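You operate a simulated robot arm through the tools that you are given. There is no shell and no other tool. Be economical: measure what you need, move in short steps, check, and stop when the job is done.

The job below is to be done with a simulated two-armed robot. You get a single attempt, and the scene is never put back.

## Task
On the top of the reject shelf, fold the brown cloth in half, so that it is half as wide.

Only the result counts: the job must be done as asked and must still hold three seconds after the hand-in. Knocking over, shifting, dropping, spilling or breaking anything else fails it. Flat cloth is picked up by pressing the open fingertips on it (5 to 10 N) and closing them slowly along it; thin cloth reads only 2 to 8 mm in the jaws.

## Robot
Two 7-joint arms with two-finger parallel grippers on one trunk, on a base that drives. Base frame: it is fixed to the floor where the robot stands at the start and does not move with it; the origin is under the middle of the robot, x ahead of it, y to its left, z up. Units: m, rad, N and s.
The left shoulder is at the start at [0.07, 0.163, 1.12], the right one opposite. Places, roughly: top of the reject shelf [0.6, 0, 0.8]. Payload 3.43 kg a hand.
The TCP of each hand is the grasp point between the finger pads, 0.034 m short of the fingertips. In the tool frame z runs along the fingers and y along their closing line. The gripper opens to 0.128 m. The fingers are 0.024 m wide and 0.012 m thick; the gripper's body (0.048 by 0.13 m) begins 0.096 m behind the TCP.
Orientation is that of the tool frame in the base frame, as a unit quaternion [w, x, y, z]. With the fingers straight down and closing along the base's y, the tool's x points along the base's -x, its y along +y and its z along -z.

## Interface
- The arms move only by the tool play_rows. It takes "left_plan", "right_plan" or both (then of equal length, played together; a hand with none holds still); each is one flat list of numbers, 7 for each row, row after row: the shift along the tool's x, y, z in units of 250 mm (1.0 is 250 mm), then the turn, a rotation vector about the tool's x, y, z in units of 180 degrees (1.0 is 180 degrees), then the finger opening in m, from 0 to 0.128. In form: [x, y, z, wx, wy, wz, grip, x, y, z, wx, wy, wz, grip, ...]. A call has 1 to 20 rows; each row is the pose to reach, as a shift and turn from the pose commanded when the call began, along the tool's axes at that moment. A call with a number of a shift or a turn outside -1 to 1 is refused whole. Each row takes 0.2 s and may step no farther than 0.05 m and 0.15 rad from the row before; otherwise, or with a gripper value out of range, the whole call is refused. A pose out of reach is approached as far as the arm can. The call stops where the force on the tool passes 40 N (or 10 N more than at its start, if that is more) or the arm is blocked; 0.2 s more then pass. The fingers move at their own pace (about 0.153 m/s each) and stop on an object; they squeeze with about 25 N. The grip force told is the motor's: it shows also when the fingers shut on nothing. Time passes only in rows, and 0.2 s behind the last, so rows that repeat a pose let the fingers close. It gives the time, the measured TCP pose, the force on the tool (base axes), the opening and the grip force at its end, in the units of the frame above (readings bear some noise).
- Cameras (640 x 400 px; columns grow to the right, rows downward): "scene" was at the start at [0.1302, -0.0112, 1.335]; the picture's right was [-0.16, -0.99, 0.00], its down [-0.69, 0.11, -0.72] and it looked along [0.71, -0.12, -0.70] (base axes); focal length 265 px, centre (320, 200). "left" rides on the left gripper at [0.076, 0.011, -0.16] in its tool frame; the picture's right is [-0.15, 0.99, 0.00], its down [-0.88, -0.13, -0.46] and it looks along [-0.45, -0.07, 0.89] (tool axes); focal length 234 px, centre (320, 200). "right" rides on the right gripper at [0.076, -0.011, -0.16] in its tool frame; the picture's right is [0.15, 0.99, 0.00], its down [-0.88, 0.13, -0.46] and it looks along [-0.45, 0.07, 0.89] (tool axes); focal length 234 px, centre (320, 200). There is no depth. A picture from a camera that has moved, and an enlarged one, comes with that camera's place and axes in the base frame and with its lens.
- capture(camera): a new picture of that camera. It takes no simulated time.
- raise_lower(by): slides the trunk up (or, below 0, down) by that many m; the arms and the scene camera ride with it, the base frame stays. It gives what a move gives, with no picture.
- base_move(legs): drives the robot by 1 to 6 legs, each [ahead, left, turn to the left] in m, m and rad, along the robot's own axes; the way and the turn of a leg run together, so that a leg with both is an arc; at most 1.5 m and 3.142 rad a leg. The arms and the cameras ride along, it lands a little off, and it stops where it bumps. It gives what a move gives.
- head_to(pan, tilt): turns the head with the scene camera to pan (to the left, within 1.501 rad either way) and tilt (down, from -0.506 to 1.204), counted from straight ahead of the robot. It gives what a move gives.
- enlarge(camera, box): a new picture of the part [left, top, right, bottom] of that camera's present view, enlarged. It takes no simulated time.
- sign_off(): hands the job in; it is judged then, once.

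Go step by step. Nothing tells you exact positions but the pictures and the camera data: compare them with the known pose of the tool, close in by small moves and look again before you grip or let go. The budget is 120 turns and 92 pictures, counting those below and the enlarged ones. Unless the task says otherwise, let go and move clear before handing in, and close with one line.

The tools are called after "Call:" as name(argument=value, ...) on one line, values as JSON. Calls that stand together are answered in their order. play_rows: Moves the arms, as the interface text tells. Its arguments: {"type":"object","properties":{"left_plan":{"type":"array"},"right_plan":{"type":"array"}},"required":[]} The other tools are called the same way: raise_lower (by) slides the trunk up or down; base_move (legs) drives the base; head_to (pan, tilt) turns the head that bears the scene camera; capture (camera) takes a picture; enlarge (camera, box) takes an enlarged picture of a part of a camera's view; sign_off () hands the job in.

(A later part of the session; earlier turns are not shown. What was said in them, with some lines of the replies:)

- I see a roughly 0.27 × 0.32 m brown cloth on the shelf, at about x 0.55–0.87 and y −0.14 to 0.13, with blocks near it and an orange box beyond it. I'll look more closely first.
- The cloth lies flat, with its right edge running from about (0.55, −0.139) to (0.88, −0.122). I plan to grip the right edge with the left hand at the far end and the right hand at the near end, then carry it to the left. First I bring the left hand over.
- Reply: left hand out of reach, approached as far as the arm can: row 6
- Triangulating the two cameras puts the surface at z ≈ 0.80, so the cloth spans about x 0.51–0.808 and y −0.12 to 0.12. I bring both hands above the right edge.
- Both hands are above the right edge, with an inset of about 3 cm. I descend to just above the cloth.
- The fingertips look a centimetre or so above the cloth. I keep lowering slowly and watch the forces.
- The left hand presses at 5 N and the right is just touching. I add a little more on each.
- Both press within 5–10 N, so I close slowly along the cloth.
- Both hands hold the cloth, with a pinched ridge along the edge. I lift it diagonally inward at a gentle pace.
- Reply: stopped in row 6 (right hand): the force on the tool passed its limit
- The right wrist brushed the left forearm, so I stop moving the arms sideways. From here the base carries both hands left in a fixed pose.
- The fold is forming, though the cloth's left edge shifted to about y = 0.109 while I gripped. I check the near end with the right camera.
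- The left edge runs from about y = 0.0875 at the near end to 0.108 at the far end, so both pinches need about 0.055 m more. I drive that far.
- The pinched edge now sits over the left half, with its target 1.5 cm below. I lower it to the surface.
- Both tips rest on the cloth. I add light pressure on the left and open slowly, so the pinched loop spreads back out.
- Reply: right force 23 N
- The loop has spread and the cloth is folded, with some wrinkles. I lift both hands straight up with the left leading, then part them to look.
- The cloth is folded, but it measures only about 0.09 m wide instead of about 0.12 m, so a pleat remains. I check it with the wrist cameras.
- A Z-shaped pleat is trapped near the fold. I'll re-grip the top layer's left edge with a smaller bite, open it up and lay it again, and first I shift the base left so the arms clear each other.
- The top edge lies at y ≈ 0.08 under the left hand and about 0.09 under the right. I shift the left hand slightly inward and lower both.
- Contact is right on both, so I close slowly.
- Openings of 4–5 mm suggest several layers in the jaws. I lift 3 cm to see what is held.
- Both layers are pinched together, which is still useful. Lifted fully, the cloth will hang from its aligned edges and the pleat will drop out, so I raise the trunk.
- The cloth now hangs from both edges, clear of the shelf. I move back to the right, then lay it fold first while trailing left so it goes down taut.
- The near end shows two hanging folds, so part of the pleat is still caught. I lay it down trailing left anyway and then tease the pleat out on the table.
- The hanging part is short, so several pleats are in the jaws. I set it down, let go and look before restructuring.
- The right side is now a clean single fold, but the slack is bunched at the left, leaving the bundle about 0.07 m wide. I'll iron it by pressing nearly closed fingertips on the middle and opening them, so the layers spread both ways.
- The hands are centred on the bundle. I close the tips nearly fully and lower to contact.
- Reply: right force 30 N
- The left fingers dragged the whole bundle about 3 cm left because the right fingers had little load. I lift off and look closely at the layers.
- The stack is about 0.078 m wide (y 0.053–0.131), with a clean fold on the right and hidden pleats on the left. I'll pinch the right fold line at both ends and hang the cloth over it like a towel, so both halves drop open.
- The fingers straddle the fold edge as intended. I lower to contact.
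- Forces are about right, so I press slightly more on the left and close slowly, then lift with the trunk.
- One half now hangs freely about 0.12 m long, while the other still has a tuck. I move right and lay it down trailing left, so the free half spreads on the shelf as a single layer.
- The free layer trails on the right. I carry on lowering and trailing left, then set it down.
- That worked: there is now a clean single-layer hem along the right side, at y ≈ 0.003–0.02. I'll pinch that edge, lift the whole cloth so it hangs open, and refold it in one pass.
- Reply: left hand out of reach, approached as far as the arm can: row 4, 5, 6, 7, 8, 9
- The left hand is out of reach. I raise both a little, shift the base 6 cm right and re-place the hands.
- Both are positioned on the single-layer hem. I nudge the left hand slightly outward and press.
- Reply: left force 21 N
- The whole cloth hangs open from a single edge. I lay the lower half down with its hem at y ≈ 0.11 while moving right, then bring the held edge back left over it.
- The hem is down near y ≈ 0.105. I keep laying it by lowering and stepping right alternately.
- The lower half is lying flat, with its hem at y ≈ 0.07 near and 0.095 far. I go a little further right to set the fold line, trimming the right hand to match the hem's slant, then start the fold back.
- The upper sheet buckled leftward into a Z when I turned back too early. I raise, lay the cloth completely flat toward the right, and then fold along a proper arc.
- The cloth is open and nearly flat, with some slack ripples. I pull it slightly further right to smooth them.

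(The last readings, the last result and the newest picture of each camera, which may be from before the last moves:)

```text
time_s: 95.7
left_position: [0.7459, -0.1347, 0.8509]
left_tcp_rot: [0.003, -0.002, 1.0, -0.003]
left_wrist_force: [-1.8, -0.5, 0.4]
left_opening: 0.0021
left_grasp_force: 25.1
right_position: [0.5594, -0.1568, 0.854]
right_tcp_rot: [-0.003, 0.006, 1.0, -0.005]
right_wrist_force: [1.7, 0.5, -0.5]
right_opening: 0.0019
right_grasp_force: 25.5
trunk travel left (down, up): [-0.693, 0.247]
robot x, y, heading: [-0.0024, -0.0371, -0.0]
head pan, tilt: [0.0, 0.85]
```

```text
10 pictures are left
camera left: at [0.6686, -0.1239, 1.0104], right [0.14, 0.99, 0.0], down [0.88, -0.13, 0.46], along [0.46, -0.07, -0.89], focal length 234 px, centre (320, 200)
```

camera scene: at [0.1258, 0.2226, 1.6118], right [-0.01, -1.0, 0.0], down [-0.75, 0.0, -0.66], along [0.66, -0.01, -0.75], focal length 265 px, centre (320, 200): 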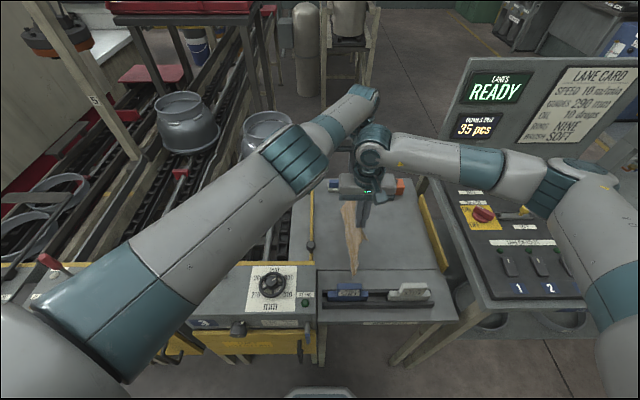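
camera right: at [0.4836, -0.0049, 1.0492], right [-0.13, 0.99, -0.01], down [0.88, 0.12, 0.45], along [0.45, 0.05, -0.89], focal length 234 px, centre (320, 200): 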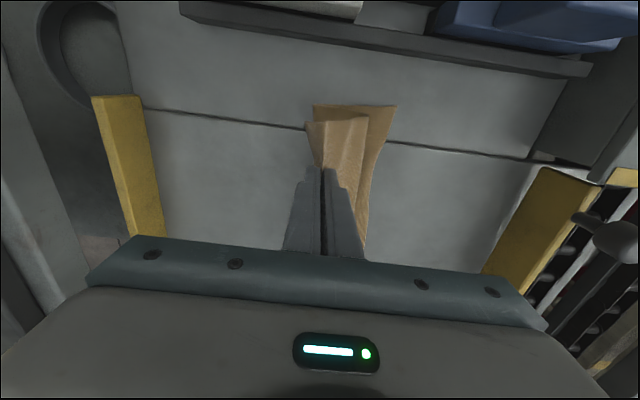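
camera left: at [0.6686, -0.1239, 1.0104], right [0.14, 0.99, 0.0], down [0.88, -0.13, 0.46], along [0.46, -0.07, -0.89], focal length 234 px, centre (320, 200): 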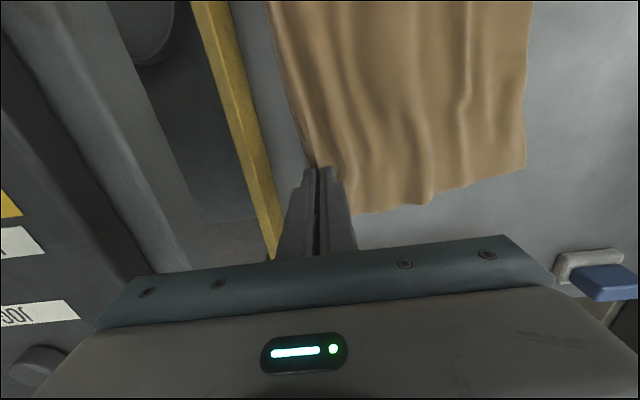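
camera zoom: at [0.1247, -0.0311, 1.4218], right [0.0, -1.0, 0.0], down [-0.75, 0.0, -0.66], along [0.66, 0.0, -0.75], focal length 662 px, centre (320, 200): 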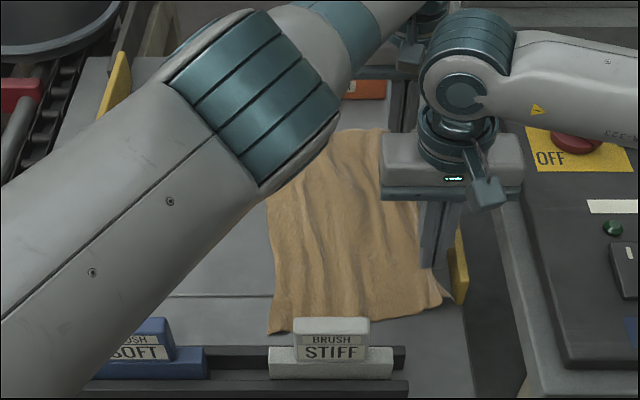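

The cloth is flat enough, with its hem at y ≈ 0.021–0.05 and the held edge at about −0.135 and −0.157. I now fold along a proper arc about the midline.

Call:
raise_lower(by=0.02)

Call:
base_move(legs=[[0, 0.03, 0]])

Call:
raise_lower(by=0.035)

Call:
base_move(legs=[[0, 0.05, 0]])

Call:
raise_lower(by=0.01)

Call:
base_move(legs=[[0, 0.035, 0]])

Call:
enlarge(camera="scene", box=[240, 130, 440, 290])

```text
time_s: 96.3
left_position: [0.747, -0.1376, 0.8714]
left_tcp_rot: [0.001, -0.002, 1.0, 0.0]
left_wrist_force: [-0.6, -0.5, -0.8]
left_opening: 0.0021
left_grasp_force: 25.0
right_position: [0.5594, -0.159, 0.8734]
right_tcp_rot: [-0.003, 0.006, 1.0, -0.004]
right_wrist_force: [1.4, -0.7, -0.4]
right_opening: 0.0018
right_grasp_force: 25.3
trunk travel left (down, up): [-0.713, 0.227]
robot x, y, heading: [-0.0017, -0.0357, 0.001]
head pan, tilt: [0.0, 0.85]
```

```text
time_s: 97.2
left_position: [0.7456, -0.1114, 0.8707]
left_tcp_rot: [0.003, -0.001, 1.0, 0.0]
left_wrist_force: [-1.1, 0.0, -0.9]
left_opening: 0.0024
left_grasp_force: 25.0
right_position: [0.5597, -0.1318, 0.8738]
right_tcp_rot: [-0.002, 0.006, 1.0, -0.003]
right_wrist_force: [1.2, -0.7, -0.2]
right_opening: 0.0018
right_grasp_force: 25.2
trunk travel left (down, up): [-0.713, 0.227]
robot x, y, heading: [-0.0024, -0.0066, -0.004]
head pan, tilt: [0.0, 0.85]
```

```text
time_s: 98.0
left_position: [0.746, -0.1089, 0.9051]
left_tcp_rot: [0.001, 0.0, 1.0, -0.001]
left_wrist_force: [-2.1, -0.1, 0.3]
left_opening: 0.0022
left_grasp_force: 24.8
right_position: [0.5582, -0.1289, 0.909]
right_tcp_rot: [-0.003, 0.006, 1.0, -0.005]
right_wrist_force: [0.9, 1.6, -1.3]
right_opening: 0.0019
right_grasp_force: 25.1
trunk travel left (down, up): [-0.748, 0.192]
robot x, y, heading: [-0.0049, -0.0048, -0.001]
head pan, tilt: [0.0, 0.85]
```

```text
time_s: 98.9
left_position: [0.7447, -0.0634, 0.9071]
left_tcp_rot: [0.003, 0.001, 1.0, 0.0]
left_wrist_force: [-1.7, -1.0, 0.6]
left_opening: 0.0022
left_grasp_force: 25.0
right_position: [0.5597, -0.084, 0.9088]
right_tcp_rot: [-0.003, 0.008, 1.0, -0.005]
right_wrist_force: [1.2, -0.4, 0.2]
right_opening: 0.0019
right_grasp_force: 25.0
trunk travel left (down, up): [-0.748, 0.192]
robot x, y, heading: [-0.0031, 0.0443, -0.003]
head pan, tilt: [0.0, 0.85]
```

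```text
time_s: 99.5
left_position: [0.745, -0.0621, 0.9163]
left_tcp_rot: [0.002, 0.001, 1.0, -0.001]
left_wrist_force: [-0.6, -0.2, 0.6]
left_opening: 0.0022
left_grasp_force: 25.1
right_position: [0.5579, -0.0827, 0.9189]
right_tcp_rot: [-0.002, 0.007, 1.0, -0.005]
right_wrist_force: [1.8, -0.8, 0.1]
right_opening: 0.0017
right_grasp_force: 25.9
trunk travel left (down, up): [-0.758, 0.182]
robot x, y, heading: [-0.0034, 0.041, 0.002]
head pan, tilt: [0.0, 0.85]
```

```text
time_s: 100.3
left_position: [0.7445, -0.0328, 0.9161]
left_tcp_rot: [0.002, 0.002, 1.0, 0.0]
left_wrist_force: [-1.1, -1.1, -1.0]
left_opening: 0.0021
left_grasp_force: 24.8
right_position: [0.5583, -0.0512, 0.9185]
right_tcp_rot: [-0.003, 0.009, 1.0, -0.004]
right_wrist_force: [1.2, -0.9, -1.1]
right_opening: 0.0017
right_grasp_force: 25.1
trunk travel left (down, up): [-0.758, 0.182]
robot x, y, heading: [-0.0033, 0.0728, -0.004]
head pan, tilt: [0.0, 0.85]
```

```text
2.50 times, centred on (340, 210) of scene
camera zoom: at [0.1251, 0.0742, 1.4866], right [-0.01, -1.0, 0.0], down [-0.75, 0.01, -0.66], along [0.66, 0.0, -0.75], focal length 662 px, centre (270, 175)
```

zoom: 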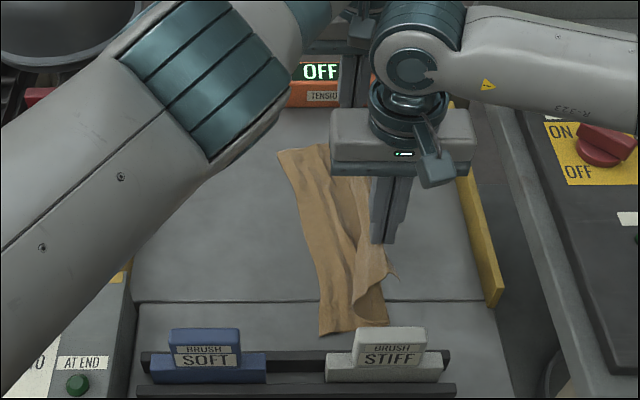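

The fold is forming properly this time, bulging on the right side. I continue down the arc.

Call:
raise_lower(by=-0.02)

Call:
base_move(legs=[[0, 0.03, 0]])

Call:
raise_lower(by=-0.03)

Call:
base_move(legs=[[0, 0.025, 0]])

Call:
raise_lower(by=-0.015)

Call:
base_move(legs=[[0, 0.015, 0]])

Call:
enlarge(camera="scene", box=[240, 130, 440, 290])

```text
time_s: 101.0
left_position: [0.7454, -0.0283, 0.8969]
left_tcp_rot: [0.002, 0.002, 1.0, -0.002]
left_wrist_force: [-0.5, -0.1, 0.6]
left_opening: 0.0021
left_grasp_force: 25.1
right_position: [0.5588, -0.0488, 0.8997]
right_tcp_rot: [-0.001, 0.009, 1.0, -0.006]
right_wrist_force: [0.2, 0.7, -0.5]
right_opening: 0.0022
right_grasp_force: 25.0
trunk travel left (down, up): [-0.738, 0.202]
robot x, y, heading: [-0.0018, 0.078, -0.005]
head pan, tilt: [0.0, 0.85]
```

```text
time_s: 101.8
left_position: [0.7452, -0.0034, 0.8964]
left_tcp_rot: [0.003, 0.003, 1.0, 0.0]
left_wrist_force: [-1.7, -0.8, 0.7]
left_opening: 0.002
left_grasp_force: 25.1
right_position: [0.5599, -0.023, 0.8977]
right_tcp_rot: [-0.003, 0.01, 1.0, -0.003]
right_wrist_force: [0.0, -0.7, -1.1]
right_opening: 0.0016
right_grasp_force: 24.8
trunk travel left (down, up): [-0.738, 0.202]
robot x, y, heading: [-0.0027, 0.1115, -0.005]
head pan, tilt: [0.0, 0.85]
```

```text
time_s: 102.6
left_position: [0.7441, -0.0008, 0.8672]
left_tcp_rot: [0.004, 0.002, 1.0, -0.002]
left_wrist_force: [-0.6, -0.7, -0.5]
left_opening: 0.0024
left_grasp_force: 25.3
right_position: [0.5582, -0.0205, 0.8683]
right_tcp_rot: [-0.002, 0.01, 1.0, -0.007]
right_wrist_force: [0.6, 0.0, 1.1]
right_opening: 0.0018
right_grasp_force: 25.0
trunk travel left (down, up): [-0.708, 0.232]
robot x, y, heading: [-0.0061, 0.1062, -0.003]
head pan, tilt: [0.0, 0.85]
```

```text
time_s: 103.4
left_position: [0.7446, 0.0197, 0.8665]
left_tcp_rot: [0.003, 0.003, 1.0, 0.0]
left_wrist_force: [-0.7, -0.5, 0.7]
left_opening: 0.0023
left_grasp_force: 25.4
right_position: [0.559, -0.0001, 0.867]
right_tcp_rot: [-0.003, 0.011, 1.0, -0.004]
right_wrist_force: [0.1, -1.2, 0.0]
right_opening: 0.0019
right_grasp_force: 25.3
trunk travel left (down, up): [-0.708, 0.232]
robot x, y, heading: [-0.0056, 0.1302, -0.008]
head pan, tilt: [0.0, 0.85]
```

```text
time_s: 104.0
left_position: [0.7445, 0.0217, 0.8523]
left_tcp_rot: [0.002, 0.004, 1.0, -0.002]
left_wrist_force: [-1.4, -0.1, -0.9]
left_opening: 0.0021
left_grasp_force: 24.9
right_position: [0.5572, 0.0028, 0.8541]
right_tcp_rot: [-0.003, 0.01, 1.0, -0.006]
right_wrist_force: [0.5, 0.3, -0.8]
right_opening: 0.0019
right_grasp_force: 25.3
trunk travel left (down, up): [-0.693, 0.247]
robot x, y, heading: [-0.0012, 0.1304, -0.005]
head pan, tilt: [0.0, 0.85]
```

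```text
time_s: 104.8
left_position: [0.7461, 0.0333, 0.8511]
left_tcp_rot: [0.002, 0.004, 1.0, -0.001]
left_wrist_force: [0.3, -0.7, 0.6]
left_opening: 0.0022
left_grasp_force: 25.0
right_position: [0.5587, 0.0153, 0.8534]
right_tcp_rot: [-0.003, 0.012, 1.0, -0.006]
right_wrist_force: [0.2, -0.2, -0.3]
right_opening: 0.0019
right_grasp_force: 24.9
trunk travel left (down, up): [-0.693, 0.247]
robot x, y, heading: [-0.0024, 0.1429, -0.007]
head pan, tilt: [0.0, 0.85]
```

```text
2.50 times, centred on (340, 210) of scene
camera zoom: at [0.1254, 0.1441, 1.4217], right [-0.01, -1.0, 0.0], down [-0.75, 0.01, -0.66], along [0.66, 0.0, -0.75], focal length 662 px, centre (270, 175)
```

zoom: 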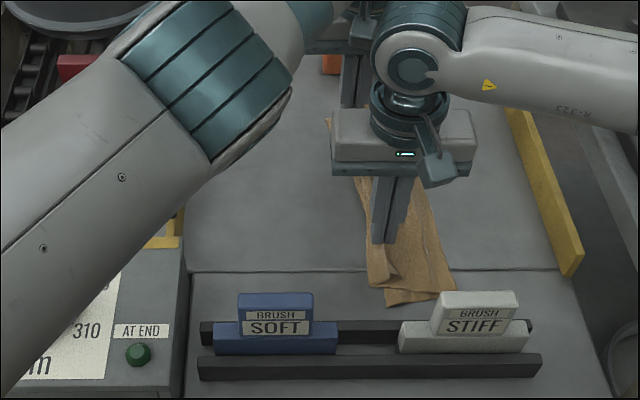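

The fold is over. I set it down, easing the right hand back 1 cm to align the edges.

Call:
play_rows(left_plan=[0, 0, 0.02, 0, 0, 0, 0, 0, 0, 0.04, 0, 0, 0, 0, 0, 0, 0.052, 0, 0, 0, 0, 0, 0, 0.056, 0, 0, 0, 0, 0, 0, 0.056, 0, 0, 0, 0], right_plan=[0, -0.02, 0.02, 0, 0, 0, 0, 0, -0.04, 0.04, 0, 0, 0, 0, 0, -0.04, 0.056, 0, 0, 0, 0, 0, -0.04, 0.064, 0, 0, 0, 0, 0, -0.04, 0.064, 0, 0, 0, 0])

```text
time_s: 106.0
left_position: [0.743, 0.0362, 0.8425]
left_tcp_rot: [0.005, 0.003, 1.0, -0.003]
left_wrist_force: [-2.8, -0.6, 0.7]
left_opening: 0.0025
left_grasp_force: 24.9
left hand out of reach, approached as far as the arm can: row 3, 4, 5
right_position: [0.5581, 0.0061, 0.8377]
right_tcp_rot: [-0.002, 0.011, 1.0, -0.007]
right_wrist_force: [1.9, -1.0, 3.9]
right_opening: 0.0019
right_grasp_force: 24.6
trunk travel left (down, up): [-0.693, 0.247]
robot x, y, heading: [-0.002, 0.1464, -0.005]
head pan, tilt: [0.0, 0.85]
```

The left arm is at its reach limit, so I lift the right a touch and bring the trunk down 5 mm.

Call:
play_rows(right_plan=[0, 0, -0.02, 0, 0, 0, 0])

Call:
raise_lower(by=-0.005)

```text
time_s: 106.4
left_position: [0.7442, 0.0349, 0.8418]
left_tcp_rot: [0.004, 0.004, 1.0, -0.002]
left_wrist_force: [-0.8, -0.1, -0.4]
left_opening: 0.0022
left_grasp_force: 25.0
right_position: [0.5579, 0.007, 0.8437]
right_tcp_rot: [-0.004, 0.012, 1.0, -0.006]
right_wrist_force: [2.0, 0.7, -0.1]
right_opening: 0.0021
right_grasp_force: 24.6
trunk travel left (down, up): [-0.693, 0.247]
robot x, y, heading: [-0.0012, 0.1446, -0.009]
head pan, tilt: [0.0, 0.85]
```

```text
time_s: 106.9
left_position: [0.7429, 0.0371, 0.8375]
left_tcp_rot: [0.004, 0.004, 1.0, -0.002]
left_wrist_force: [-3.1, -1.6, 1.8]
left_opening: 0.0025
left_grasp_force: 25.0
right_position: [0.5589, 0.0065, 0.838]
right_tcp_rot: [-0.003, 0.011, 1.0, -0.007]
right_wrist_force: [1.5, -0.5, 3.1]
right_opening: 0.002
right_grasp_force: 25.0
trunk travel left (down, up): [-0.688, 0.252]
robot x, y, heading: [-0.0066, 0.1449, -0.011]
head pan, tilt: [0.0, 0.85]
```

Both touch lightly. I open with the inner finger staying put so the outer finger smooths the hem flap outward, then lift off.

Call:
play_rows(left_plan=[0, 0.01, 0, 0, 0, 0, 0.006, 0, 0.02, 0, 0, 0, 0, 0.011, 0, 0.03, 0, 0, 0, 0, 0.016, 0, 0.04, 0, 0, 0, 0, 0.021, 0, 0.05, 0, 0, 0, 0, 0.026, 0, 0.06, 0, 0, 0, 0, 0.031, 0, 0.07, 0, 0, 0, 0, 0.036, 0, 0.07, 0, 0, 0, 0, 0.036, 0, 0.07, -0.05, 0, 0, 0, 0.036, 0, 0.07, -0.15, 0, 0, 0, 0.036, 0, 0.07, -0.3, 0, 0, 0, 0.036, 0, 0.2, -0.4, 0, 0, 0, 0.036, 0, 0.35, -0.4, 0, 0, 0, 0.036, 0, 0.5, -0.4, 0, 0, 0, 0.036, 0, 0.65, -0.4, 0, 0, 0, 0.036], right_plan=[0, 0.01, 0, 0, 0, 0, 0.006, 0, 0.02, 0, 0, 0, 0, 0.011, 0, 0.03, 0, 0, 0, 0, 0.016, 0, 0.04, 0, 0, 0, 0, 0.021, 0, 0.05, 0, 0, 0, 0, 0.026, 0, 0.06, 0, 0, 0, 0, 0.031, 0, 0.07, 0, 0, 0, 0, 0.036, 0, 0.07, 0, 0, 0, 0, 0.036, 0, 0.07, -0.05, 0, 0, 0, 0.036, 0, 0.07, -0.13, 0, 0, 0, 0.036, 0, 0, -0.25, 0, 0, 0, 0.036, 0, -0.13, -0.35, 0, 0, 0, 0.036, 0, -0.28, -0.4, 0, 0, 0, 0.036, 0, -0.45, -0.4, 0, 0, 0, 0.036, 0, -0.6, -0.4, 0, 0, 0, 0.036])

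Call:
enlarge(camera="scene", box=[280, 130, 440, 258])

```text
time_s: 110.1
left_position: [0.7416, 0.1984, 0.9364]
left_tcp_rot: [0.004, 0.004, 1.0, -0.002]
left_wrist_force: [0.3, 0.9, 0.4]
left_opening: 0.0359
left_grasp_force: 0.1
right_position: [0.5558, -0.1423, 0.9408]
right_tcp_rot: [-0.003, 0.011, 1.0, -0.006]
right_wrist_force: [-0.2, -0.4, -0.2]
right_opening: 0.036
right_grasp_force: 0.0
trunk travel left (down, up): [-0.688, 0.252]
robot x, y, heading: [-0.0045, 0.1476, -0.001]
head pan, tilt: [0.0, 0.85]
```

```text
3.12 times, centred on (360, 194) of scene
camera zoom: at [0.1246, 0.1474, 1.4168], right [-0.01, -1.0, 0.0], down [-0.75, 0.01, -0.66], along [0.66, -0.01, -0.75], focal length 827 px, centre (195, 219)
```

zoom: 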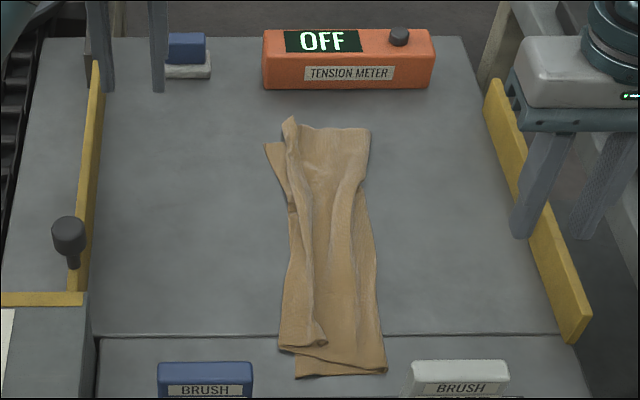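

It is now a single fold on the right, with a small ridge and ripples making it narrow (about 0.085–0.1 m). I'll anchor the fold with the right fingertips and iron leftward with the left ones, first shifting the base right for reach.

Call:
base_move(legs=[[0, -0.045, 0]])

Call:
play_rows(left_plan=[0.02, -0.12, 0, 0, 0, 0, 0.01, 0.04, -0.24, 0, 0, 0, 0, 0.0, 0.06, -0.36, 0, 0, 0, 0, 0.0, 0.08, -0.48, 0.06, 0, 0, 0, 0.0, 0.08, -0.58, 0.16, 0, 0, 0, 0.0, 0.08, -0.58, 0.28, 0, 0, 0, 0.0, 0.08, -0.58, 0.36, 0, 0, 0, 0.0, 0.08, -0.58, 0.36, 0, 0, 0, 0.0], right_plan=[-0.03, 0.1, 0, 0, 0, 0, 0.01, -0.06, 0.2, 0, 0, 0, 0, 0.0, -0.09, 0.32, 0, 0, 0, 0, 0.0, -0.12, 0.44, 0.06, 0, 0, 0, 0.0, -0.12, 0.56, 0.12, 0, 0, 0, 0.0, -0.12, 0.68, 0.22, 0, 0, 0, 0.0, -0.12, 0.704, 0.34, 0, 0, 0, 0.0, -0.12, 0.704, 0.38, 0, 0, 0, 0.0])

```text
time_s: 111.0
left_position: [0.7419, 0.1543, 0.9364]
left_tcp_rot: [0.003, 0.004, 1.0, -0.003]
left_wrist_force: [-0.1, 0.2, 0.0]
left_opening: 0.036
left_grasp_force: 0.1
right_position: [0.5557, -0.185, 0.9413]
right_tcp_rot: [-0.004, 0.01, 1.0, -0.006]
right_wrist_force: [-0.7, -0.3, 0.9]
right_opening: 0.036
right_grasp_force: 0.1
trunk travel left (down, up): [-0.688, 0.252]
robot x, y, heading: [-0.0055, 0.0991, -0.007]
head pan, tilt: [0.0, 0.85]
```

```text
time_s: 112.8
left_position: [0.7222, 0.0094, 0.8482]
left_tcp_rot: [0.005, 0.003, 1.0, -0.002]
left_wrist_force: [-0.1, 0.1, 0.0]
left_opening: 0.0002
left_grasp_force: 24.6
right_position: [0.5895, -0.0105, 0.8432]
right_tcp_rot: [-0.003, 0.01, 1.0, -0.006]
right_wrist_force: [-0.1, -0.8, 0.8]
right_opening: 0.0002
right_grasp_force: 25.2
trunk travel left (down, up): [-0.688, 0.252]
robot x, y, heading: [0.0, 0.1011, -0.008]
head pan, tilt: [0.0, 0.85]
```

Call:
play_rows(left_plan=[0, 0, 0.02, 0, 0, 0, 0, 0, 0, 0.03, 0, 0, 0, 0, 0, 0, 0.036, 0, 0, 0, 0, 0, 0, 0.036, 0, 0, 0, 0], right_plan=[0, 0, 0.016, 0, 0, 0, 0, 0, 0, 0.024, 0, 0, 0, 0, 0, 0, 0.028, 0, 0, 0, 0, 0, 0, 0.028, 0, 0, 0, 0])

```text
time_s: 113.8
left_position: [0.7223, 0.0101, 0.8373]
left_tcp_rot: [0.004, 0.003, 1.0, -0.002]
left_wrist_force: [0.5, 0.1, -1.5]
left_opening: 0.0
left_grasp_force: 24.7
right_position: [0.5888, -0.0111, 0.8366]
right_tcp_rot: [-0.004, 0.011, 1.0, -0.006]
right_wrist_force: [-1.3, -0.5, -0.5]
right_opening: 0.0001
right_grasp_force: 25.1
trunk travel left (down, up): [-0.688, 0.252]
robot x, y, heading: [-0.0048, 0.1041, -0.007]
head pan, tilt: [0.0, 0.85]
```

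Call:
play_rows(left_plan=[0, 0, 0.004, 0, 0, 0, 0, 0, 0, 0.008, 0, 0, 0, 0, 0, 0, 0.008, 0, 0, 0, 0], right_plan=[0, 0, 0.006, 0, 0, 0, 0, 0, 0, 0.012, 0, 0, 0, 0, 0, 0, 0.012, 0, 0, 0, 0])

```text
time_s: 114.6
left_position: [0.7218, 0.0097, 0.8367]
left_tcp_rot: [0.006, 0.003, 1.0, -0.002]
left_wrist_force: [0.2, -0.1, 0.8]
left_opening: 0.0
left_grasp_force: 24.8
right_position: [0.589, -0.0116, 0.8356]
right_tcp_rot: [-0.002, 0.011, 1.0, -0.005]
right_wrist_force: [1.9, -0.8, 12.1]
right_opening: 0.0002
right_grasp_force: 25.7
trunk travel left (down, up): [-0.688, 0.252]
robot x, y, heading: [-0.0012, 0.1003, -0.003]
head pan, tilt: [0.0, 0.85]
```

The anchor holds at 12 N. I press the left lightly and iron leftward.

Call:
play_rows(left_plan=[0, 0, 0.005, 0, 0, 0, 0, 0, 0, 0.007, 0, 0, 0, 0, 0, 0.02, 0.007, 0, 0, 0, 0, 0, 0.04, 0.007, 0, 0, 0, 0, 0, 0.06, 0.007, 0, 0, 0, 0, 0, 0.08, 0.007, 0, 0, 0, 0, 0, 0.1, 0.007, 0, 0, 0, 0, 0, 0.12, 0.007, 0, 0, 0, 0, 0, 0.14, 0.007, 0, 0, 0, 0, 0, 0.16, 0.007, 0, 0, 0, 0, 0, 0.18, 0.007, 0, 0, 0, 0, 0, 0.2, 0.007, 0, 0, 0, 0, 0, 0.22, 0.007, 0, 0, 0, 0, 0, 0.24, 0.007, 0, 0, 0, 0, 0, 0.24, -0.1, 0, 0, 0, 0, 0, 0.24, -0.2, 0, 0, 0, 0, 0, 0.36, -0.3, 0, 0, 0, 0])

Call:
capture(camera="left")

```text
time_s: 118.2
left_position: [0.7206, 0.1025, 0.9125]
left_tcp_rot: [0.005, 0.003, 1.0, -0.003]
left_wrist_force: [-0.1, -0.1, 0.6]
left_opening: 0.0
left_grasp_force: 25.6
right_position: [0.5874, -0.0104, 0.8347]
right_tcp_rot: [-0.003, 0.012, 1.0, -0.008]
right_wrist_force: [4.0, -4.5, 27.3]
right_opening: 0.0
right_grasp_force: 25.1
trunk travel left (down, up): [-0.688, 0.252]
robot x, y, heading: [-0.0023, 0.1054, -0.004]
head pan, tilt: [0.0, 0.85]
```

```text
6 pictures are left
camera left: at [0.6435, 0.1153, 1.0701], right [0.15, 0.99, -0.01], down [0.88, -0.13, 0.46], along [0.46, -0.08, -0.89], focal length 234 px, centre (320, 200)
```

left: 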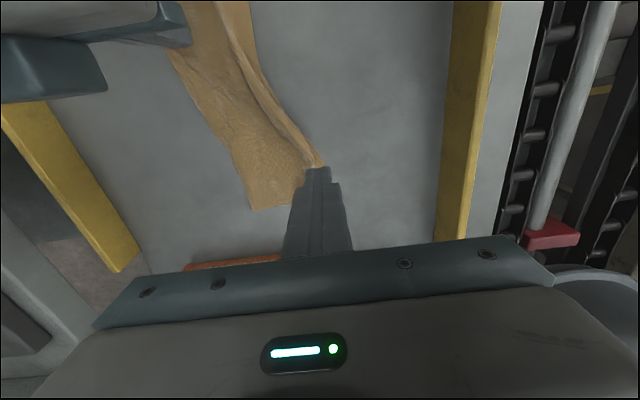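

That stroke pivoted the stack around the anchor more than it stretched it. I'll spread within each gripper instead: the right finger is the loaded anchor near the fold, with a slight tilt, and the left finger irons outward at the same x.

Call:
play_rows(left_plan=[0, -0.11, 0, 0, 0, -0.0, 0.0, 0, -0.22, 0.0, 0, 0, 0, 0.0, 0, -0.33, 0.08, -0.002, 0, 0, 0.0, 0, -0.33, 0.2, -0.0048, 0, 0, 0.0, 0, -0.33, 0.28, -0.0048, 0, 0, 0.0, 0, -0.33, 0.298, -0.0048, 0, 0, 0.0, 0, -0.33, 0.298, -0.0048, 0, 0, 0.0], right_plan=[0, 0, -0.02, 0, 0, 0, 0.0, 0, 0, -0.02, -0.002, 0, 0, 0.0, 0, 0, -0.02, -0.0048, 0, 0, 0.0, 0, 0, -0.02, -0.0048, 0, 0, 0.0, 0, 0, -0.01, -0.0048, 0, 0, 0.0, 0, 0, -0.004, -0.0048, 0, 0, 0.0, 0, 0, -0.004, -0.0048, 0, 0, 0.0])

```text
time_s: 119.8
left_position: [0.7225, 0.0157, 0.8359]
left_tcp_rot: [0.004, 0.003, 1.0, 0.005]
left_wrist_force: [0.7, 0.6, 0.9]
left_opening: 0.0
left_grasp_force: 25.0
right_position: [0.5878, -0.0114, 0.8354]
right_tcp_rot: [-0.003, 0.01, 1.0, 0.002]
right_wrist_force: [0.2, 0.9, 5.8]
right_opening: 0.0
right_grasp_force: 25.0
trunk travel left (down, up): [-0.688, 0.252]
robot x, y, heading: [-0.0013, 0.1009, -0.007]
head pan, tilt: [0.0, 0.85]
```

Call:
play_rows(left_plan=[0, 0, 0.006, 0, 0, 0, 0.0, 0, 0, 0.01, 0, 0, 0, 0.0, 0, 0.01, 0.01, 0, 0, 0, 0.005, 0, 0.02, 0.01, 0, 0, 0, 0.01, 0, 0.03, 0.01, 0, 0, 0, 0.015, 0, 0.04, 0.01, 0, 0, 0, 0.02, 0, 0.05, 0.01, 0, 0, 0, 0.025, 0, 0.06, 0.01, 0, 0, 0, 0.03, 0, 0.07, 0.01, 0, 0, 0, 0.035, 0, 0.08, 0.01, 0, 0, 0, 0.04, 0, 0.09, 0.01, 0, 0, 0, 0.045, 0, 0.1, 0.01, 0, 0, 0, 0.05, 0, 0.11, 0.01, 0, 0, 0, 0.055, 0, 0.12, 0.01, 0, 0, 0, 0.06, 0, 0.13, 0.01, 0, 0, 0, 0.065, 0, 0.14, 0.01, 0, 0, 0, 0.07, 0, 0.15, 0.01, 0, 0, 0, 0.075, 0, 0.16, 0.01, 0, 0, 0, 0.08, 0, 0.17, 0.01, 0, 0, 0, 0.085, 0, 0.18, 0.01, 0, 0, 0, 0.09], right_plan=[0, 0, 0.002, 0, 0, 0, 0.0, 0, 0, 0.004, 0, 0, 0, 0.0, 0, 0.01, 0.004, 0, 0, 0, 0.005, 0, 0.02, 0.004, 0, 0, 0, 0.01, 0, 0.03, 0.004, 0, 0, 0, 0.015, 0, 0.04, 0.004, 0, 0, 0, 0.02, 0, 0.05, 0.004, 0, 0, 0, 0.025, 0, 0.06, 0.004, 0, 0, 0, 0.03, 0, 0.07, 0.004, 0, 0, 0, 0.035, 0, 0.08, 0.004, 0, 0, 0, 0.04, 0, 0.09, 0.004, 0, 0, 0, 0.045, 0, 0.1, 0.004, 0, 0, 0, 0.05, 0, 0.11, 0.004, 0, 0, 0, 0.055, 0, 0.12, 0.004, 0, 0, 0, 0.06, 0, 0.13, 0.004, 0, 0, 0, 0.065, 0, 0.14, 0.004, 0, 0, 0, 0.07, 0, 0.15, 0.004, 0, 0, 0, 0.075, 0, 0.16, 0.004, 0, 0, 0, 0.08, 0, 0.17, 0.004, 0, 0, 0, 0.085, 0, 0.18, 0.004, 0, 0, 0, 0.09])

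```text
time_s: 124.0
left_position: [0.7205, 0.0607, 0.8363]
left_tcp_rot: [0.006, 0.003, 1.0, 0.005]
left_wrist_force: [0.7, -1.5, 5.9]
left_opening: 0.0907
left_grasp_force: 0.3
right_position: [0.5888, 0.0331, 0.835]
right_tcp_rot: [-0.002, 0.01, 1.0, 0.001]
right_wrist_force: [-0.7, 2.2, 21.7]
right_opening: 0.089
right_grasp_force: 0.1
trunk travel left (down, up): [-0.688, 0.252]
robot x, y, heading: [-0.0028, 0.1025, -0.009]
head pan, tilt: [0.0, 0.85]
```

Both strokes finished. I lift off, part the hands and look.

Call:
play_rows(left_plan=[0, 0, -0.05, 0, 0, 0, 0.09, 0, 0, -0.18, 0, 0, 0, 0.09, 0, 0, -0.34, 0, 0, 0, 0.09, 0, 0.15, -0.4, 0, 0, 0, 0.05, 0, 0.3, -0.4, 0, 0, 0, 0.0, 0, 0.45, -0.4, 0, 0, 0, 0.0, 0, 0.55, -0.4, 0, 0, 0, 0.0], right_plan=[0, 0, -0.05, 0, 0, 0, 0.09, 0, 0, -0.14, 0, 0, 0, 0.09, 0, 0, -0.28, 0, 0, 0, 0.09, 0, -0.15, -0.38, 0, 0, 0, 0.05, 0, -0.3, -0.4, 0, 0, 0, 0.0, 0, -0.48, -0.4, 0, 0, 0, 0.0, 0, -0.66, -0.4, 0, 0, 0, 0.0])

Call:
enlarge(camera="scene", box=[260, 130, 420, 258])

```text
time_s: 125.6
left_position: [0.7232, 0.1983, 0.9374]
left_tcp_rot: [0.006, 0.004, 1.0, 0.006]
left_wrist_force: [0.5, 0.0, 0.6]
left_opening: 0.0001
left_grasp_force: 25.5
right_position: [0.5866, -0.1342, 0.9326]
right_tcp_rot: [-0.002, 0.011, 1.0, 0.003]
right_wrist_force: [0.0, -0.3, 0.0]
right_opening: 0.0
right_grasp_force: 25.2
trunk travel left (down, up): [-0.688, 0.252]
robot x, y, heading: [-0.0024, 0.1005, -0.008]
head pan, tilt: [0.0, 0.85]
```

```text
3.12 times, centred on (340, 194) of scene
camera zoom: at [0.1238, 0.1007, 1.4168], right [-0.01, -1.0, 0.0], down [-0.75, 0.01, -0.66], along [0.66, 0.0, -0.75], focal length 827 px, centre (258, 219)
```

zoom: 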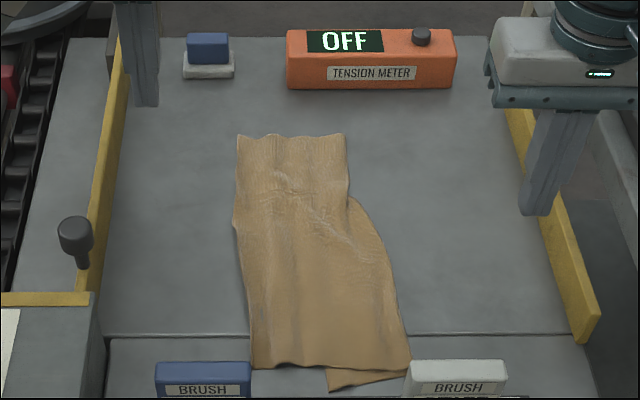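

The spreading worked well: the cloth is now flat, folded in two, and about 0.12–0.138 m wide, with a slight skew at the near end. I inspect that end.

Call:
enlarge(camera="right", box=[340, 40, 600, 280])

```text
1.67 times, centred on (470, 160) of right
camera zoom: at [0.512, -0.144, 1.0925], right [-0.13, 0.99, 0.01], down [0.89, 0.11, 0.45], along [0.45, 0.06, -0.89], focal length 390 px, centre (70, 267)
```

zoom: 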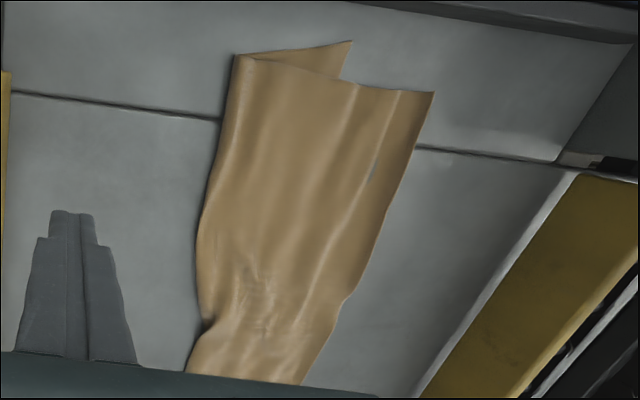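

At the near end the top layer overhangs the bottom hem by about 7 cm, so the fold is off centre there. I'll press on the overhang, slide the top layer right, then iron the slack out toward the fold, positioning for reach first.

Call:
play_rows(left_plan=[0, -0.1, 0, 0, 0, 0, 0.0, 0, -0.2, 0, 0, 0, 0, 0.0, 0, -0.3, 0, 0, 0, 0, 0.0])

Call:
base_move(legs=[[0, 0.085, 0]])

```text
time_s: 126.4
left_position: [0.7227, 0.1213, 0.9349]
left_tcp_rot: [0.004, 0.004, 1.0, 0.005]
left_wrist_force: [-0.1, -1.0, -0.2]
left_opening: 0.0001
left_grasp_force: 25.1
right_position: [0.5889, -0.1332, 0.9323]
right_tcp_rot: [-0.004, 0.01, 1.0, 0.002]
right_wrist_force: [-0.1, 0.2, 0.1]
right_opening: 0.0
right_grasp_force: 24.5
trunk travel left (down, up): [-0.688, 0.252]
robot x, y, heading: [-0.0023, 0.1007, 0.002]
head pan, tilt: [0.0, 0.85]
```

```text
time_s: 127.5
left_position: [0.7231, 0.2069, 0.9345]
left_tcp_rot: [0.005, 0.004, 1.0, 0.005]
left_wrist_force: [0.5, 0.3, -0.1]
left_opening: 0.0003
left_grasp_force: 25.2
right_position: [0.5894, -0.0486, 0.9321]
right_tcp_rot: [-0.002, 0.012, 1.0, 0.001]
right_wrist_force: [0.3, -0.3, -0.4]
right_opening: 0.0001
right_grasp_force: 24.6
trunk travel left (down, up): [-0.688, 0.252]
robot x, y, heading: [-0.0027, 0.1822, -0.009]
head pan, tilt: [0.0, 0.85]
```

Call:
play_rows(left_plan=[0.01, -0.1, 0, 0, 0, 0, 0, 0.02, -0.2, 0, 0, 0, 0, 0, 0.02, -0.3, 0, 0.005, 0, 0, 0, 0.02, -0.396, 0.04, 0.0096, 0, 0, 0, 0.02, -0.396, 0.14, 0.0096, 0, 0, 0, 0.02, -0.396, 0.26, 0.0096, 0, 0, 0, 0.02, -0.396, 0.36, 0.0096, 0, 0, 0, 0.02, -0.396, 0.386, 0.0096, 0, 0, 0, 0.02, -0.396, 0.386, 0.0096, 0, 0, 0], right_plan=[0.03, 0.08, 0.08, 0, 0, 0, 0, 0.06, 0.16, 0.16, 0, 0, 0, 0, 0.09, 0.24, 0.22, 0.005, 0, 0, 0, 0.12, 0.34, 0.24, 0.0096, 0, 0, 0, 0.157, 0.46, 0.25, 0.0096, 0, 0, 0, 0.157, 0.57, 0.26, 0.0096, 0, 0, 0, 0.157, 0.57, 0.34, 0.0096, 0, 0, 0, 0.157, 0.57, 0.376, 0.0096, 0, 0, 0, 0.157, 0.57, 0.376, 0.0096, 0, 0, 0])

```text
time_s: 129.5
left_position: [0.7177, 0.1087, 0.8367]
left_tcp_rot: [0.005, 0.005, 1.0, -0.01]
left_wrist_force: [-0.3, 0.2, -0.1]
left_opening: 0.0
left_grasp_force: 24.9
right_position: [0.5518, 0.094, 0.838]
right_tcp_rot: [-0.004, 0.012, 1.0, -0.012]
right_wrist_force: [0.9, -0.4, -0.7]
right_opening: 0.0
right_grasp_force: 24.4
trunk travel left (down, up): [-0.688, 0.252]
robot x, y, heading: [-0.0002, 0.1883, -0.013]
head pan, tilt: [0.0, 0.85]
```

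Call:
play_rows(left_plan=[0, 0, 0.006, 0, 0, 0, 0, 0, 0, 0.01, 0, 0, 0, 0, 0, 0, 0.01, 0, 0, 0, 0], right_plan=[0, 0, 0.01, 0, 0, 0, 0, 0, 0, 0.016, 0, 0, 0, 0, 0, 0, 0.016, 0, 0, 0, 0])

```text
time_s: 130.3
left_position: [0.7194, 0.1087, 0.8345]
left_tcp_rot: [0.004, 0.005, 1.0, -0.011]
left_wrist_force: [0.7, -0.1, 1.6]
left_opening: 0.0
left_grasp_force: 25.4
right_position: [0.5524, 0.0942, 0.8364]
right_tcp_rot: [-0.004, 0.011, 1.0, -0.014]
right_wrist_force: [0.4, 0.1, -0.3]
right_opening: 0.0
right_grasp_force: 25.1
trunk travel left (down, up): [-0.688, 0.252]
robot x, y, heading: [-0.0002, 0.1857, -0.011]
head pan, tilt: [0.0, 0.85]
```

Call:
play_rows(left_plan=[0, 0, 0.003, 0, 0, 0, 0, 0, 0, 0.004, 0, 0, 0, 0], right_plan=[0, 0, 0.003, 0, 0, 0, 0, 0, 0, 0.005, 0, 0, 0, 0])

```text
time_s: 130.9
left_position: [0.7192, 0.1083, 0.834]
left_tcp_rot: [0.005, 0.004, 1.0, -0.01]
left_wrist_force: [0.4, 0.2, 3.8]
left_opening: 0.0001
left_grasp_force: 25.0
right_position: [0.5515, 0.0948, 0.8344]
right_tcp_rot: [-0.003, 0.011, 1.0, -0.013]
right_wrist_force: [0.5, -1.2, 3.4]
right_opening: 0.0
right_grasp_force: 24.5
trunk travel left (down, up): [-0.688, 0.252]
robot x, y, heading: [-0.0037, 0.1867, -0.005]
head pan, tilt: [0.0, 0.85]
```

Both touch at about 4 N. I drag the top layer right, 2.5 cm at the left hand and 5 cm at the right.

Call:
play_rows(left_plan=[0, -0.01, 0.002, 0, 0, 0, 0, 0, -0.02, 0.002, 0, 0, 0, 0, 0, -0.03, 0.002, 0, 0, 0, 0, 0, -0.04, 0.002, 0, 0, 0, 0, 0, -0.05, 0.002, 0, 0, 0, 0, 0, -0.06, 0.002, 0, 0, 0, 0, 0, -0.07, 0.002, 0, 0, 0, 0, 0, -0.08, 0.002, 0, 0, 0, 0, 0, -0.09, 0.002, 0, 0, 0, 0, 0, -0.1, 0.002, 0, 0, 0, 0], right_plan=[0, -0.02, 0.002, 0, 0, 0, 0, 0, -0.04, 0.002, 0, 0, 0, 0, 0, -0.06, 0.002, 0, 0, 0, 0, 0, -0.08, 0.002, 0, 0, 0, 0, 0, -0.1, 0.002, 0, 0, 0, 0, 0, -0.12, 0.002, 0, 0, 0, 0, 0, -0.14, 0.002, 0, 0, 0, 0, 0, -0.16, 0.002, 0, 0, 0, 0, 0, -0.18, 0.002, 0, 0, 0, 0, 0, -0.2, 0.002, 0, 0, 0, 0])

Call:
enlarge(camera="scene", box=[280, 130, 440, 258])

```text
time_s: 133.1
left_position: [0.7163, 0.0828, 0.8337]
left_tcp_rot: [0.005, 0.004, 1.0, -0.01]
left_wrist_force: [-0.2, 1.8, 7.0]
left_opening: 0.0
left_grasp_force: 25.1
right_position: [0.5497, 0.0449, 0.8337]
right_tcp_rot: [-0.003, 0.012, 1.0, -0.014]
right_wrist_force: [0.4, 0.2, 0.9]
right_opening: 0.0001
right_grasp_force: 24.7
trunk travel left (down, up): [-0.688, 0.252]
robot x, y, heading: [-0.0059, 0.1899, -0.014]
head pan, tilt: [0.0, 0.85]
```

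```text
3.12 times, centred on (360, 194) of scene
camera zoom: at [0.1244, 0.1864, 1.4168], right [-0.01, -1.0, 0.0], down [-0.75, 0.01, -0.66], along [0.66, -0.01, -0.75], focal length 827 px, centre (195, 219)
```

zoom: 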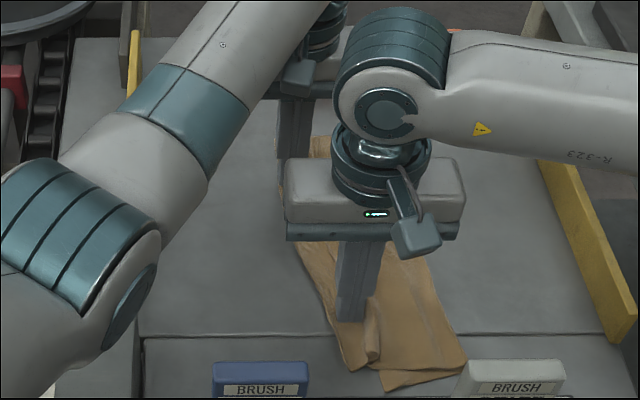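

The overhang shrank to about 3.5 cm, with the slack ahead of the finger. I now iron rightward, with the left fingers anchoring and the right ones sweeping to the fold.

Call:
play_rows(left_plan=[0, 0, 0.001, 0, 0, 0, 0.0, 0, -0.01, 0.001, 0, 0, 0, 0.005, 0, -0.02, 0.001, 0, 0, 0, 0.01, 0, -0.03, 0.001, 0, 0, 0, 0.015, 0, -0.04, 0.001, 0, 0, 0, 0.02, 0, -0.05, 0.001, 0, 0, 0, 0.025, 0, -0.06, 0.001, 0, 0, 0, 0.03, 0, -0.07, 0.001, 0, 0, 0, 0.035, 0, -0.08, 0.001, 0, 0, 0, 0.04, 0, -0.09, 0.001, 0, 0, 0, 0.045, 0, -0.1, 0.001, 0, 0, 0, 0.05, 0, -0.11, 0.001, 0, 0, 0, 0.055, 0, -0.12, 0.001, 0, 0, 0, 0.06, 0, -0.13, 0.001, 0, 0, 0, 0.065, 0, -0.14, 0.001, 0, 0, 0, 0.07, 0, -0.15, 0.001, 0, 0, 0, 0.075, 0, -0.16, 0.001, 0, 0, 0, 0.08, 0, -0.17, 0.001, 0, 0, 0, 0.085], right_plan=[0, 0, 0.004, 0, 0, 0, 0.0, 0, -0.01, 0.004, 0, 0, 0, 0.005, 0, -0.02, 0.004, 0, 0, 0, 0.01, 0, -0.03, 0.004, 0, 0, 0, 0.015, 0, -0.04, 0.004, 0, 0, 0, 0.02, 0, -0.05, 0.004, 0, 0, 0, 0.025, 0, -0.06, 0.004, 0, 0, 0, 0.03, 0, -0.07, 0.004, 0, 0, 0, 0.035, 0, -0.08, 0.004, 0, 0, 0, 0.04, 0, -0.09, 0.004, 0, 0, 0, 0.045, 0, -0.1, 0.004, 0, 0, 0, 0.05, 0, -0.11, 0.004, 0, 0, 0, 0.055, 0, -0.12, 0.004, 0, 0, 0, 0.06, 0, -0.13, 0.004, 0, 0, 0, 0.065, 0, -0.14, 0.004, 0, 0, 0, 0.07, 0, -0.15, 0.004, 0, 0, 0, 0.075, 0, -0.16, 0.004, 0, 0, 0, 0.08, 0, -0.17, 0.004, 0, 0, 0, 0.085])

Call:
play_rows(left_plan=[0, 0, -0.05, 0, 0, 0, 0.085, 0, 0, -0.18, 0, 0, 0, 0.085, 0, 0, -0.34, 0, 0, 0, 0.085, 0, 0.15, -0.4, 0, 0, 0, 0.05, 0, 0.3, -0.4, 0, 0, 0, 0.0, 0, 0.45, -0.4, 0, 0, 0, 0.0, 0, 0.58, -0.4, 0, 0, 0, 0.0], right_plan=[0, 0, -0.05, 0, 0, 0, 0.085, 0, 0, -0.14, 0, 0, 0, 0.085, 0, 0, -0.28, 0, 0, 0, 0.085, 0, -0.15, -0.38, 0, 0, 0, 0.05, 0, -0.3, -0.4, 0, 0, 0, 0.0, 0, -0.46, -0.4, 0, 0, 0, 0.0, 0, -0.6, -0.4, 0, 0, 0, 0.0])

Call:
enlarge(camera="scene", box=[280, 130, 440, 258])

```text
time_s: 136.9
left_position: [0.7165, 0.0418, 0.8347]
left_tcp_rot: [0.004, 0.004, 1.0, -0.009]
left_wrist_force: [-1.1, 0.5, 0.2]
left_opening: 0.0848
left_grasp_force: 0.1
right_position: [0.5496, 0.0019, 0.8357]
right_tcp_rot: [-0.004, 0.01, 1.0, -0.014]
right_wrist_force: [0.6, 0.2, 0.0]
right_opening: 0.0848
right_grasp_force: 0.1
trunk travel left (down, up): [-0.688, 0.252]
robot x, y, heading: [-0.0019, 0.186, -0.006]
head pan, tilt: [0.0, 0.85]
```

```text
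time_s: 138.5
left_position: [0.7173, 0.188, 0.9327]
left_tcp_rot: [0.004, 0.004, 1.0, -0.01]
left_wrist_force: [0.6, -0.4, 0.0]
left_opening: 0.0
left_grasp_force: 24.8
right_position: [0.5455, -0.1447, 0.9391]
right_tcp_rot: [-0.003, 0.01, 1.0, -0.013]
right_wrist_force: [-0.1, 0.1, 0.8]
right_opening: 0.0002
right_grasp_force: 24.8
trunk travel left (down, up): [-0.688, 0.252]
robot x, y, heading: [-0.0018, 0.185, -0.01]
head pan, tilt: [0.0, 0.85]
```

```text
3.12 times, centred on (360, 194) of scene
camera zoom: at [0.1248, 0.1861, 1.4168], right [-0.01, -1.0, 0.0], down [-0.75, 0.01, -0.66], along [0.66, -0.01, -0.75], focal length 827 px, centre (195, 219)
```

zoom: 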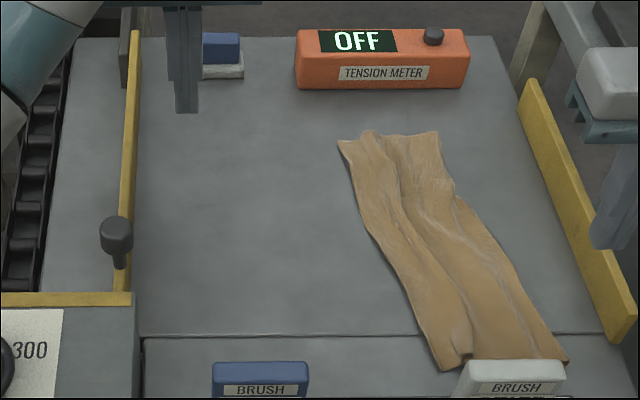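

The stack is now folded in two with an even width of about 0.105–0.11 m, though it sits slightly slanted. I inspect the layers once from the right camera.

Call:
capture(camera="right")

```text
1 pictures are left
camera right: at [0.4711, -0.1503, 1.099], right [-0.13, 0.99, -0.03], down [0.89, 0.12, 0.45], along [0.45, 0.03, -0.89], focal length 234 px, centre (320, 200)
```

right: 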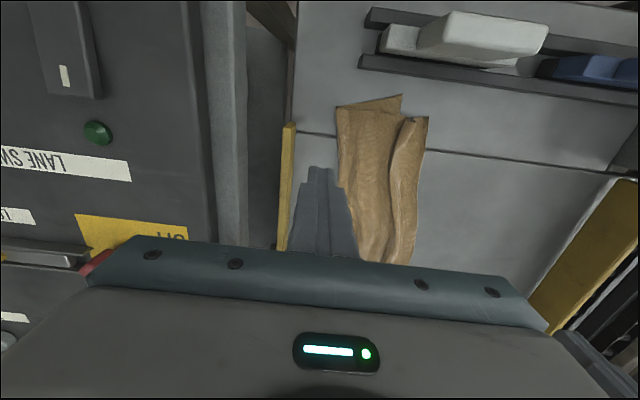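

At the far end the stack sits about 5 cm further left, which causes the slant. I'll press near the fold at the far end with the right hand and draw it right, which pulls both layers taut and squares up the stack.

Call:
play_rows(right_plan=[-0.14, 0.06, -0.04, 0, 0, 0, 0, -0.29, 0.12, -0.04, 0, 0, 0, 0, -0.44, 0.2, 0, -0.004, 0, 0, 0, -0.59, 0.27, 0.05, -0.007, 0, 0, 0, -0.738, 0.33, 0.1, -0.007, 0, 0, 0, -0.738, 0.33, 0.25, -0.007, 0, 0, 0, -0.738, 0.33, 0.36, -0.007, 0, 0, 0, -0.738, 0.33, 0.4, -0.007, 0, 0, 0, -0.738, 0.33, 0.4, -0.007, 0, 0, 0])

```text
time_s: 140.5
left_position: [0.7181, 0.187, 0.9331]
left_tcp_rot: [0.004, 0.004, 1.0, -0.01]
left_wrist_force: [-0.3, -0.2, 0.7]
left_opening: 0.0002
left_grasp_force: 25.1
right_position: [0.7327, -0.0703, 0.8359]
right_tcp_rot: [-0.004, 0.011, 1.0, -0.003]
right_wrist_force: [0.3, -0.2, 2.6]
right_opening: 0.0
right_grasp_force: 25.3
trunk travel left (down, up): [-0.688, 0.252]
robot x, y, heading: [-0.0048, 0.1804, -0.01]
head pan, tilt: [0.0, 0.85]
```

Call:
play_rows(right_plan=[0, 0, 0.003, 0, 0, 0, 0, 0, 0, 0.004, 0, 0, 0, 0, 0, -0.02, 0.004, 0, 0, 0, 0, 0, -0.04, 0.004, 0, 0, 0, 0, 0, -0.06, 0.004, 0, 0, 0, 0, 0, -0.08, 0.004, 0, 0, 0, 0, 0, -0.1, 0.004, 0, 0, 0, 0, 0, -0.12, 0.004, 0, 0, 0, 0, 0, -0.14, 0.004, 0, 0, 0, 0, 0, -0.16, 0.004, 0, 0, 0, 0, 0, -0.18, 0.004, 0, 0, 0, 0, 0, -0.2, 0.004, 0, 0, 0, 0])

```text
time_s: 143.1
left_position: [0.7172, 0.1885, 0.9333]
left_tcp_rot: [0.005, 0.004, 1.0, -0.01]
left_wrist_force: [-0.7, -0.2, -0.4]
left_opening: 0.0
left_grasp_force: 25.1
right_position: [0.7323, -0.1203, 0.8356]
right_tcp_rot: [-0.004, 0.011, 1.0, -0.003]
right_wrist_force: [-0.7, 0.7, 3.2]
right_opening: 0.0
right_grasp_force: 25.2
trunk travel left (down, up): [-0.688, 0.252]
robot x, y, heading: [-0.0012, 0.1852, -0.008]
head pan, tilt: [0.0, 0.85]
```

I lift the right hand clear, then use the last picture.

Call:
play_rows(right_plan=[0, 0, -0.06, 0, 0, 0, 0, 0, 0, -0.2, 0, 0, 0, 0, 0, 0, -0.36, 0, 0, 0, 0, 0, -0.1, -0.5, 0, 0, 0, 0, 0.1, -0.22, -0.5, 0, 0, 0, 0, 0.2, -0.36, -0.5, 0, 0, 0, 0, 0.3, -0.5, -0.5, 0, 0, 0, 0])

Call:
enlarge(camera="scene", box=[290, 130, 450, 258])

```text
time_s: 144.7
left_position: [0.7171, 0.1871, 0.9333]
left_tcp_rot: [0.005, 0.003, 1.0, -0.009]
left_wrist_force: [0.6, -1.1, -0.1]
left_opening: 0.0
left_grasp_force: 24.9
right_position: [0.6532, -0.2413, 0.9622]
right_tcp_rot: [-0.002, 0.011, 1.0, -0.002]
right_wrist_force: [-0.5, -0.2, 0.1]
right_opening: 0.0001
right_grasp_force: 25.1
trunk travel left (down, up): [-0.688, 0.252]
robot x, y, heading: [-0.004, 0.1862, -0.009]
head pan, tilt: [0.0, 0.85]
```

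```text
3.12 times, centred on (370, 194) of scene
camera zoom: at [0.1241, 0.1847, 1.4169], right [-0.01, -1.0, 0.0], down [-0.75, 0.01, -0.66], along [0.66, 0.0, -0.75], focal length 827 px, centre (164, 219)
```

zoom: 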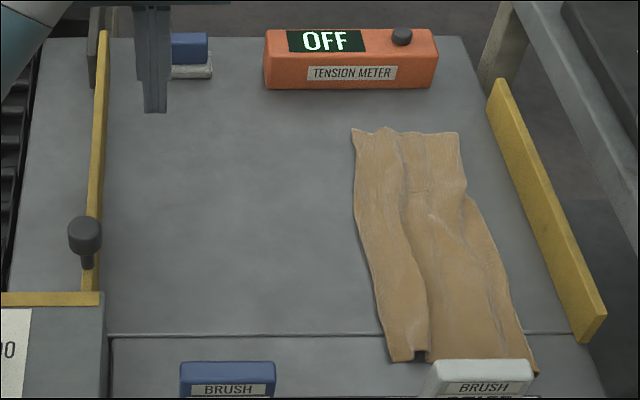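

The stack now lies square and flat, about 0.117–0.127 m wide against an original width of about 0.245 m. Both hands are clear and the other objects look untouched, so I hand in.

Call:
sign_off()

```text
The job is handed in.
```

I folded the brown cloth in half on the reject shelf and handed the job in. It lies square and fairly flat, about 0.12 m wide against roughly 0.245 m at the start. At my last close check the top layer overhung the lower hem by about 4 cm at the near end, and I did not re-measure that before handing in.
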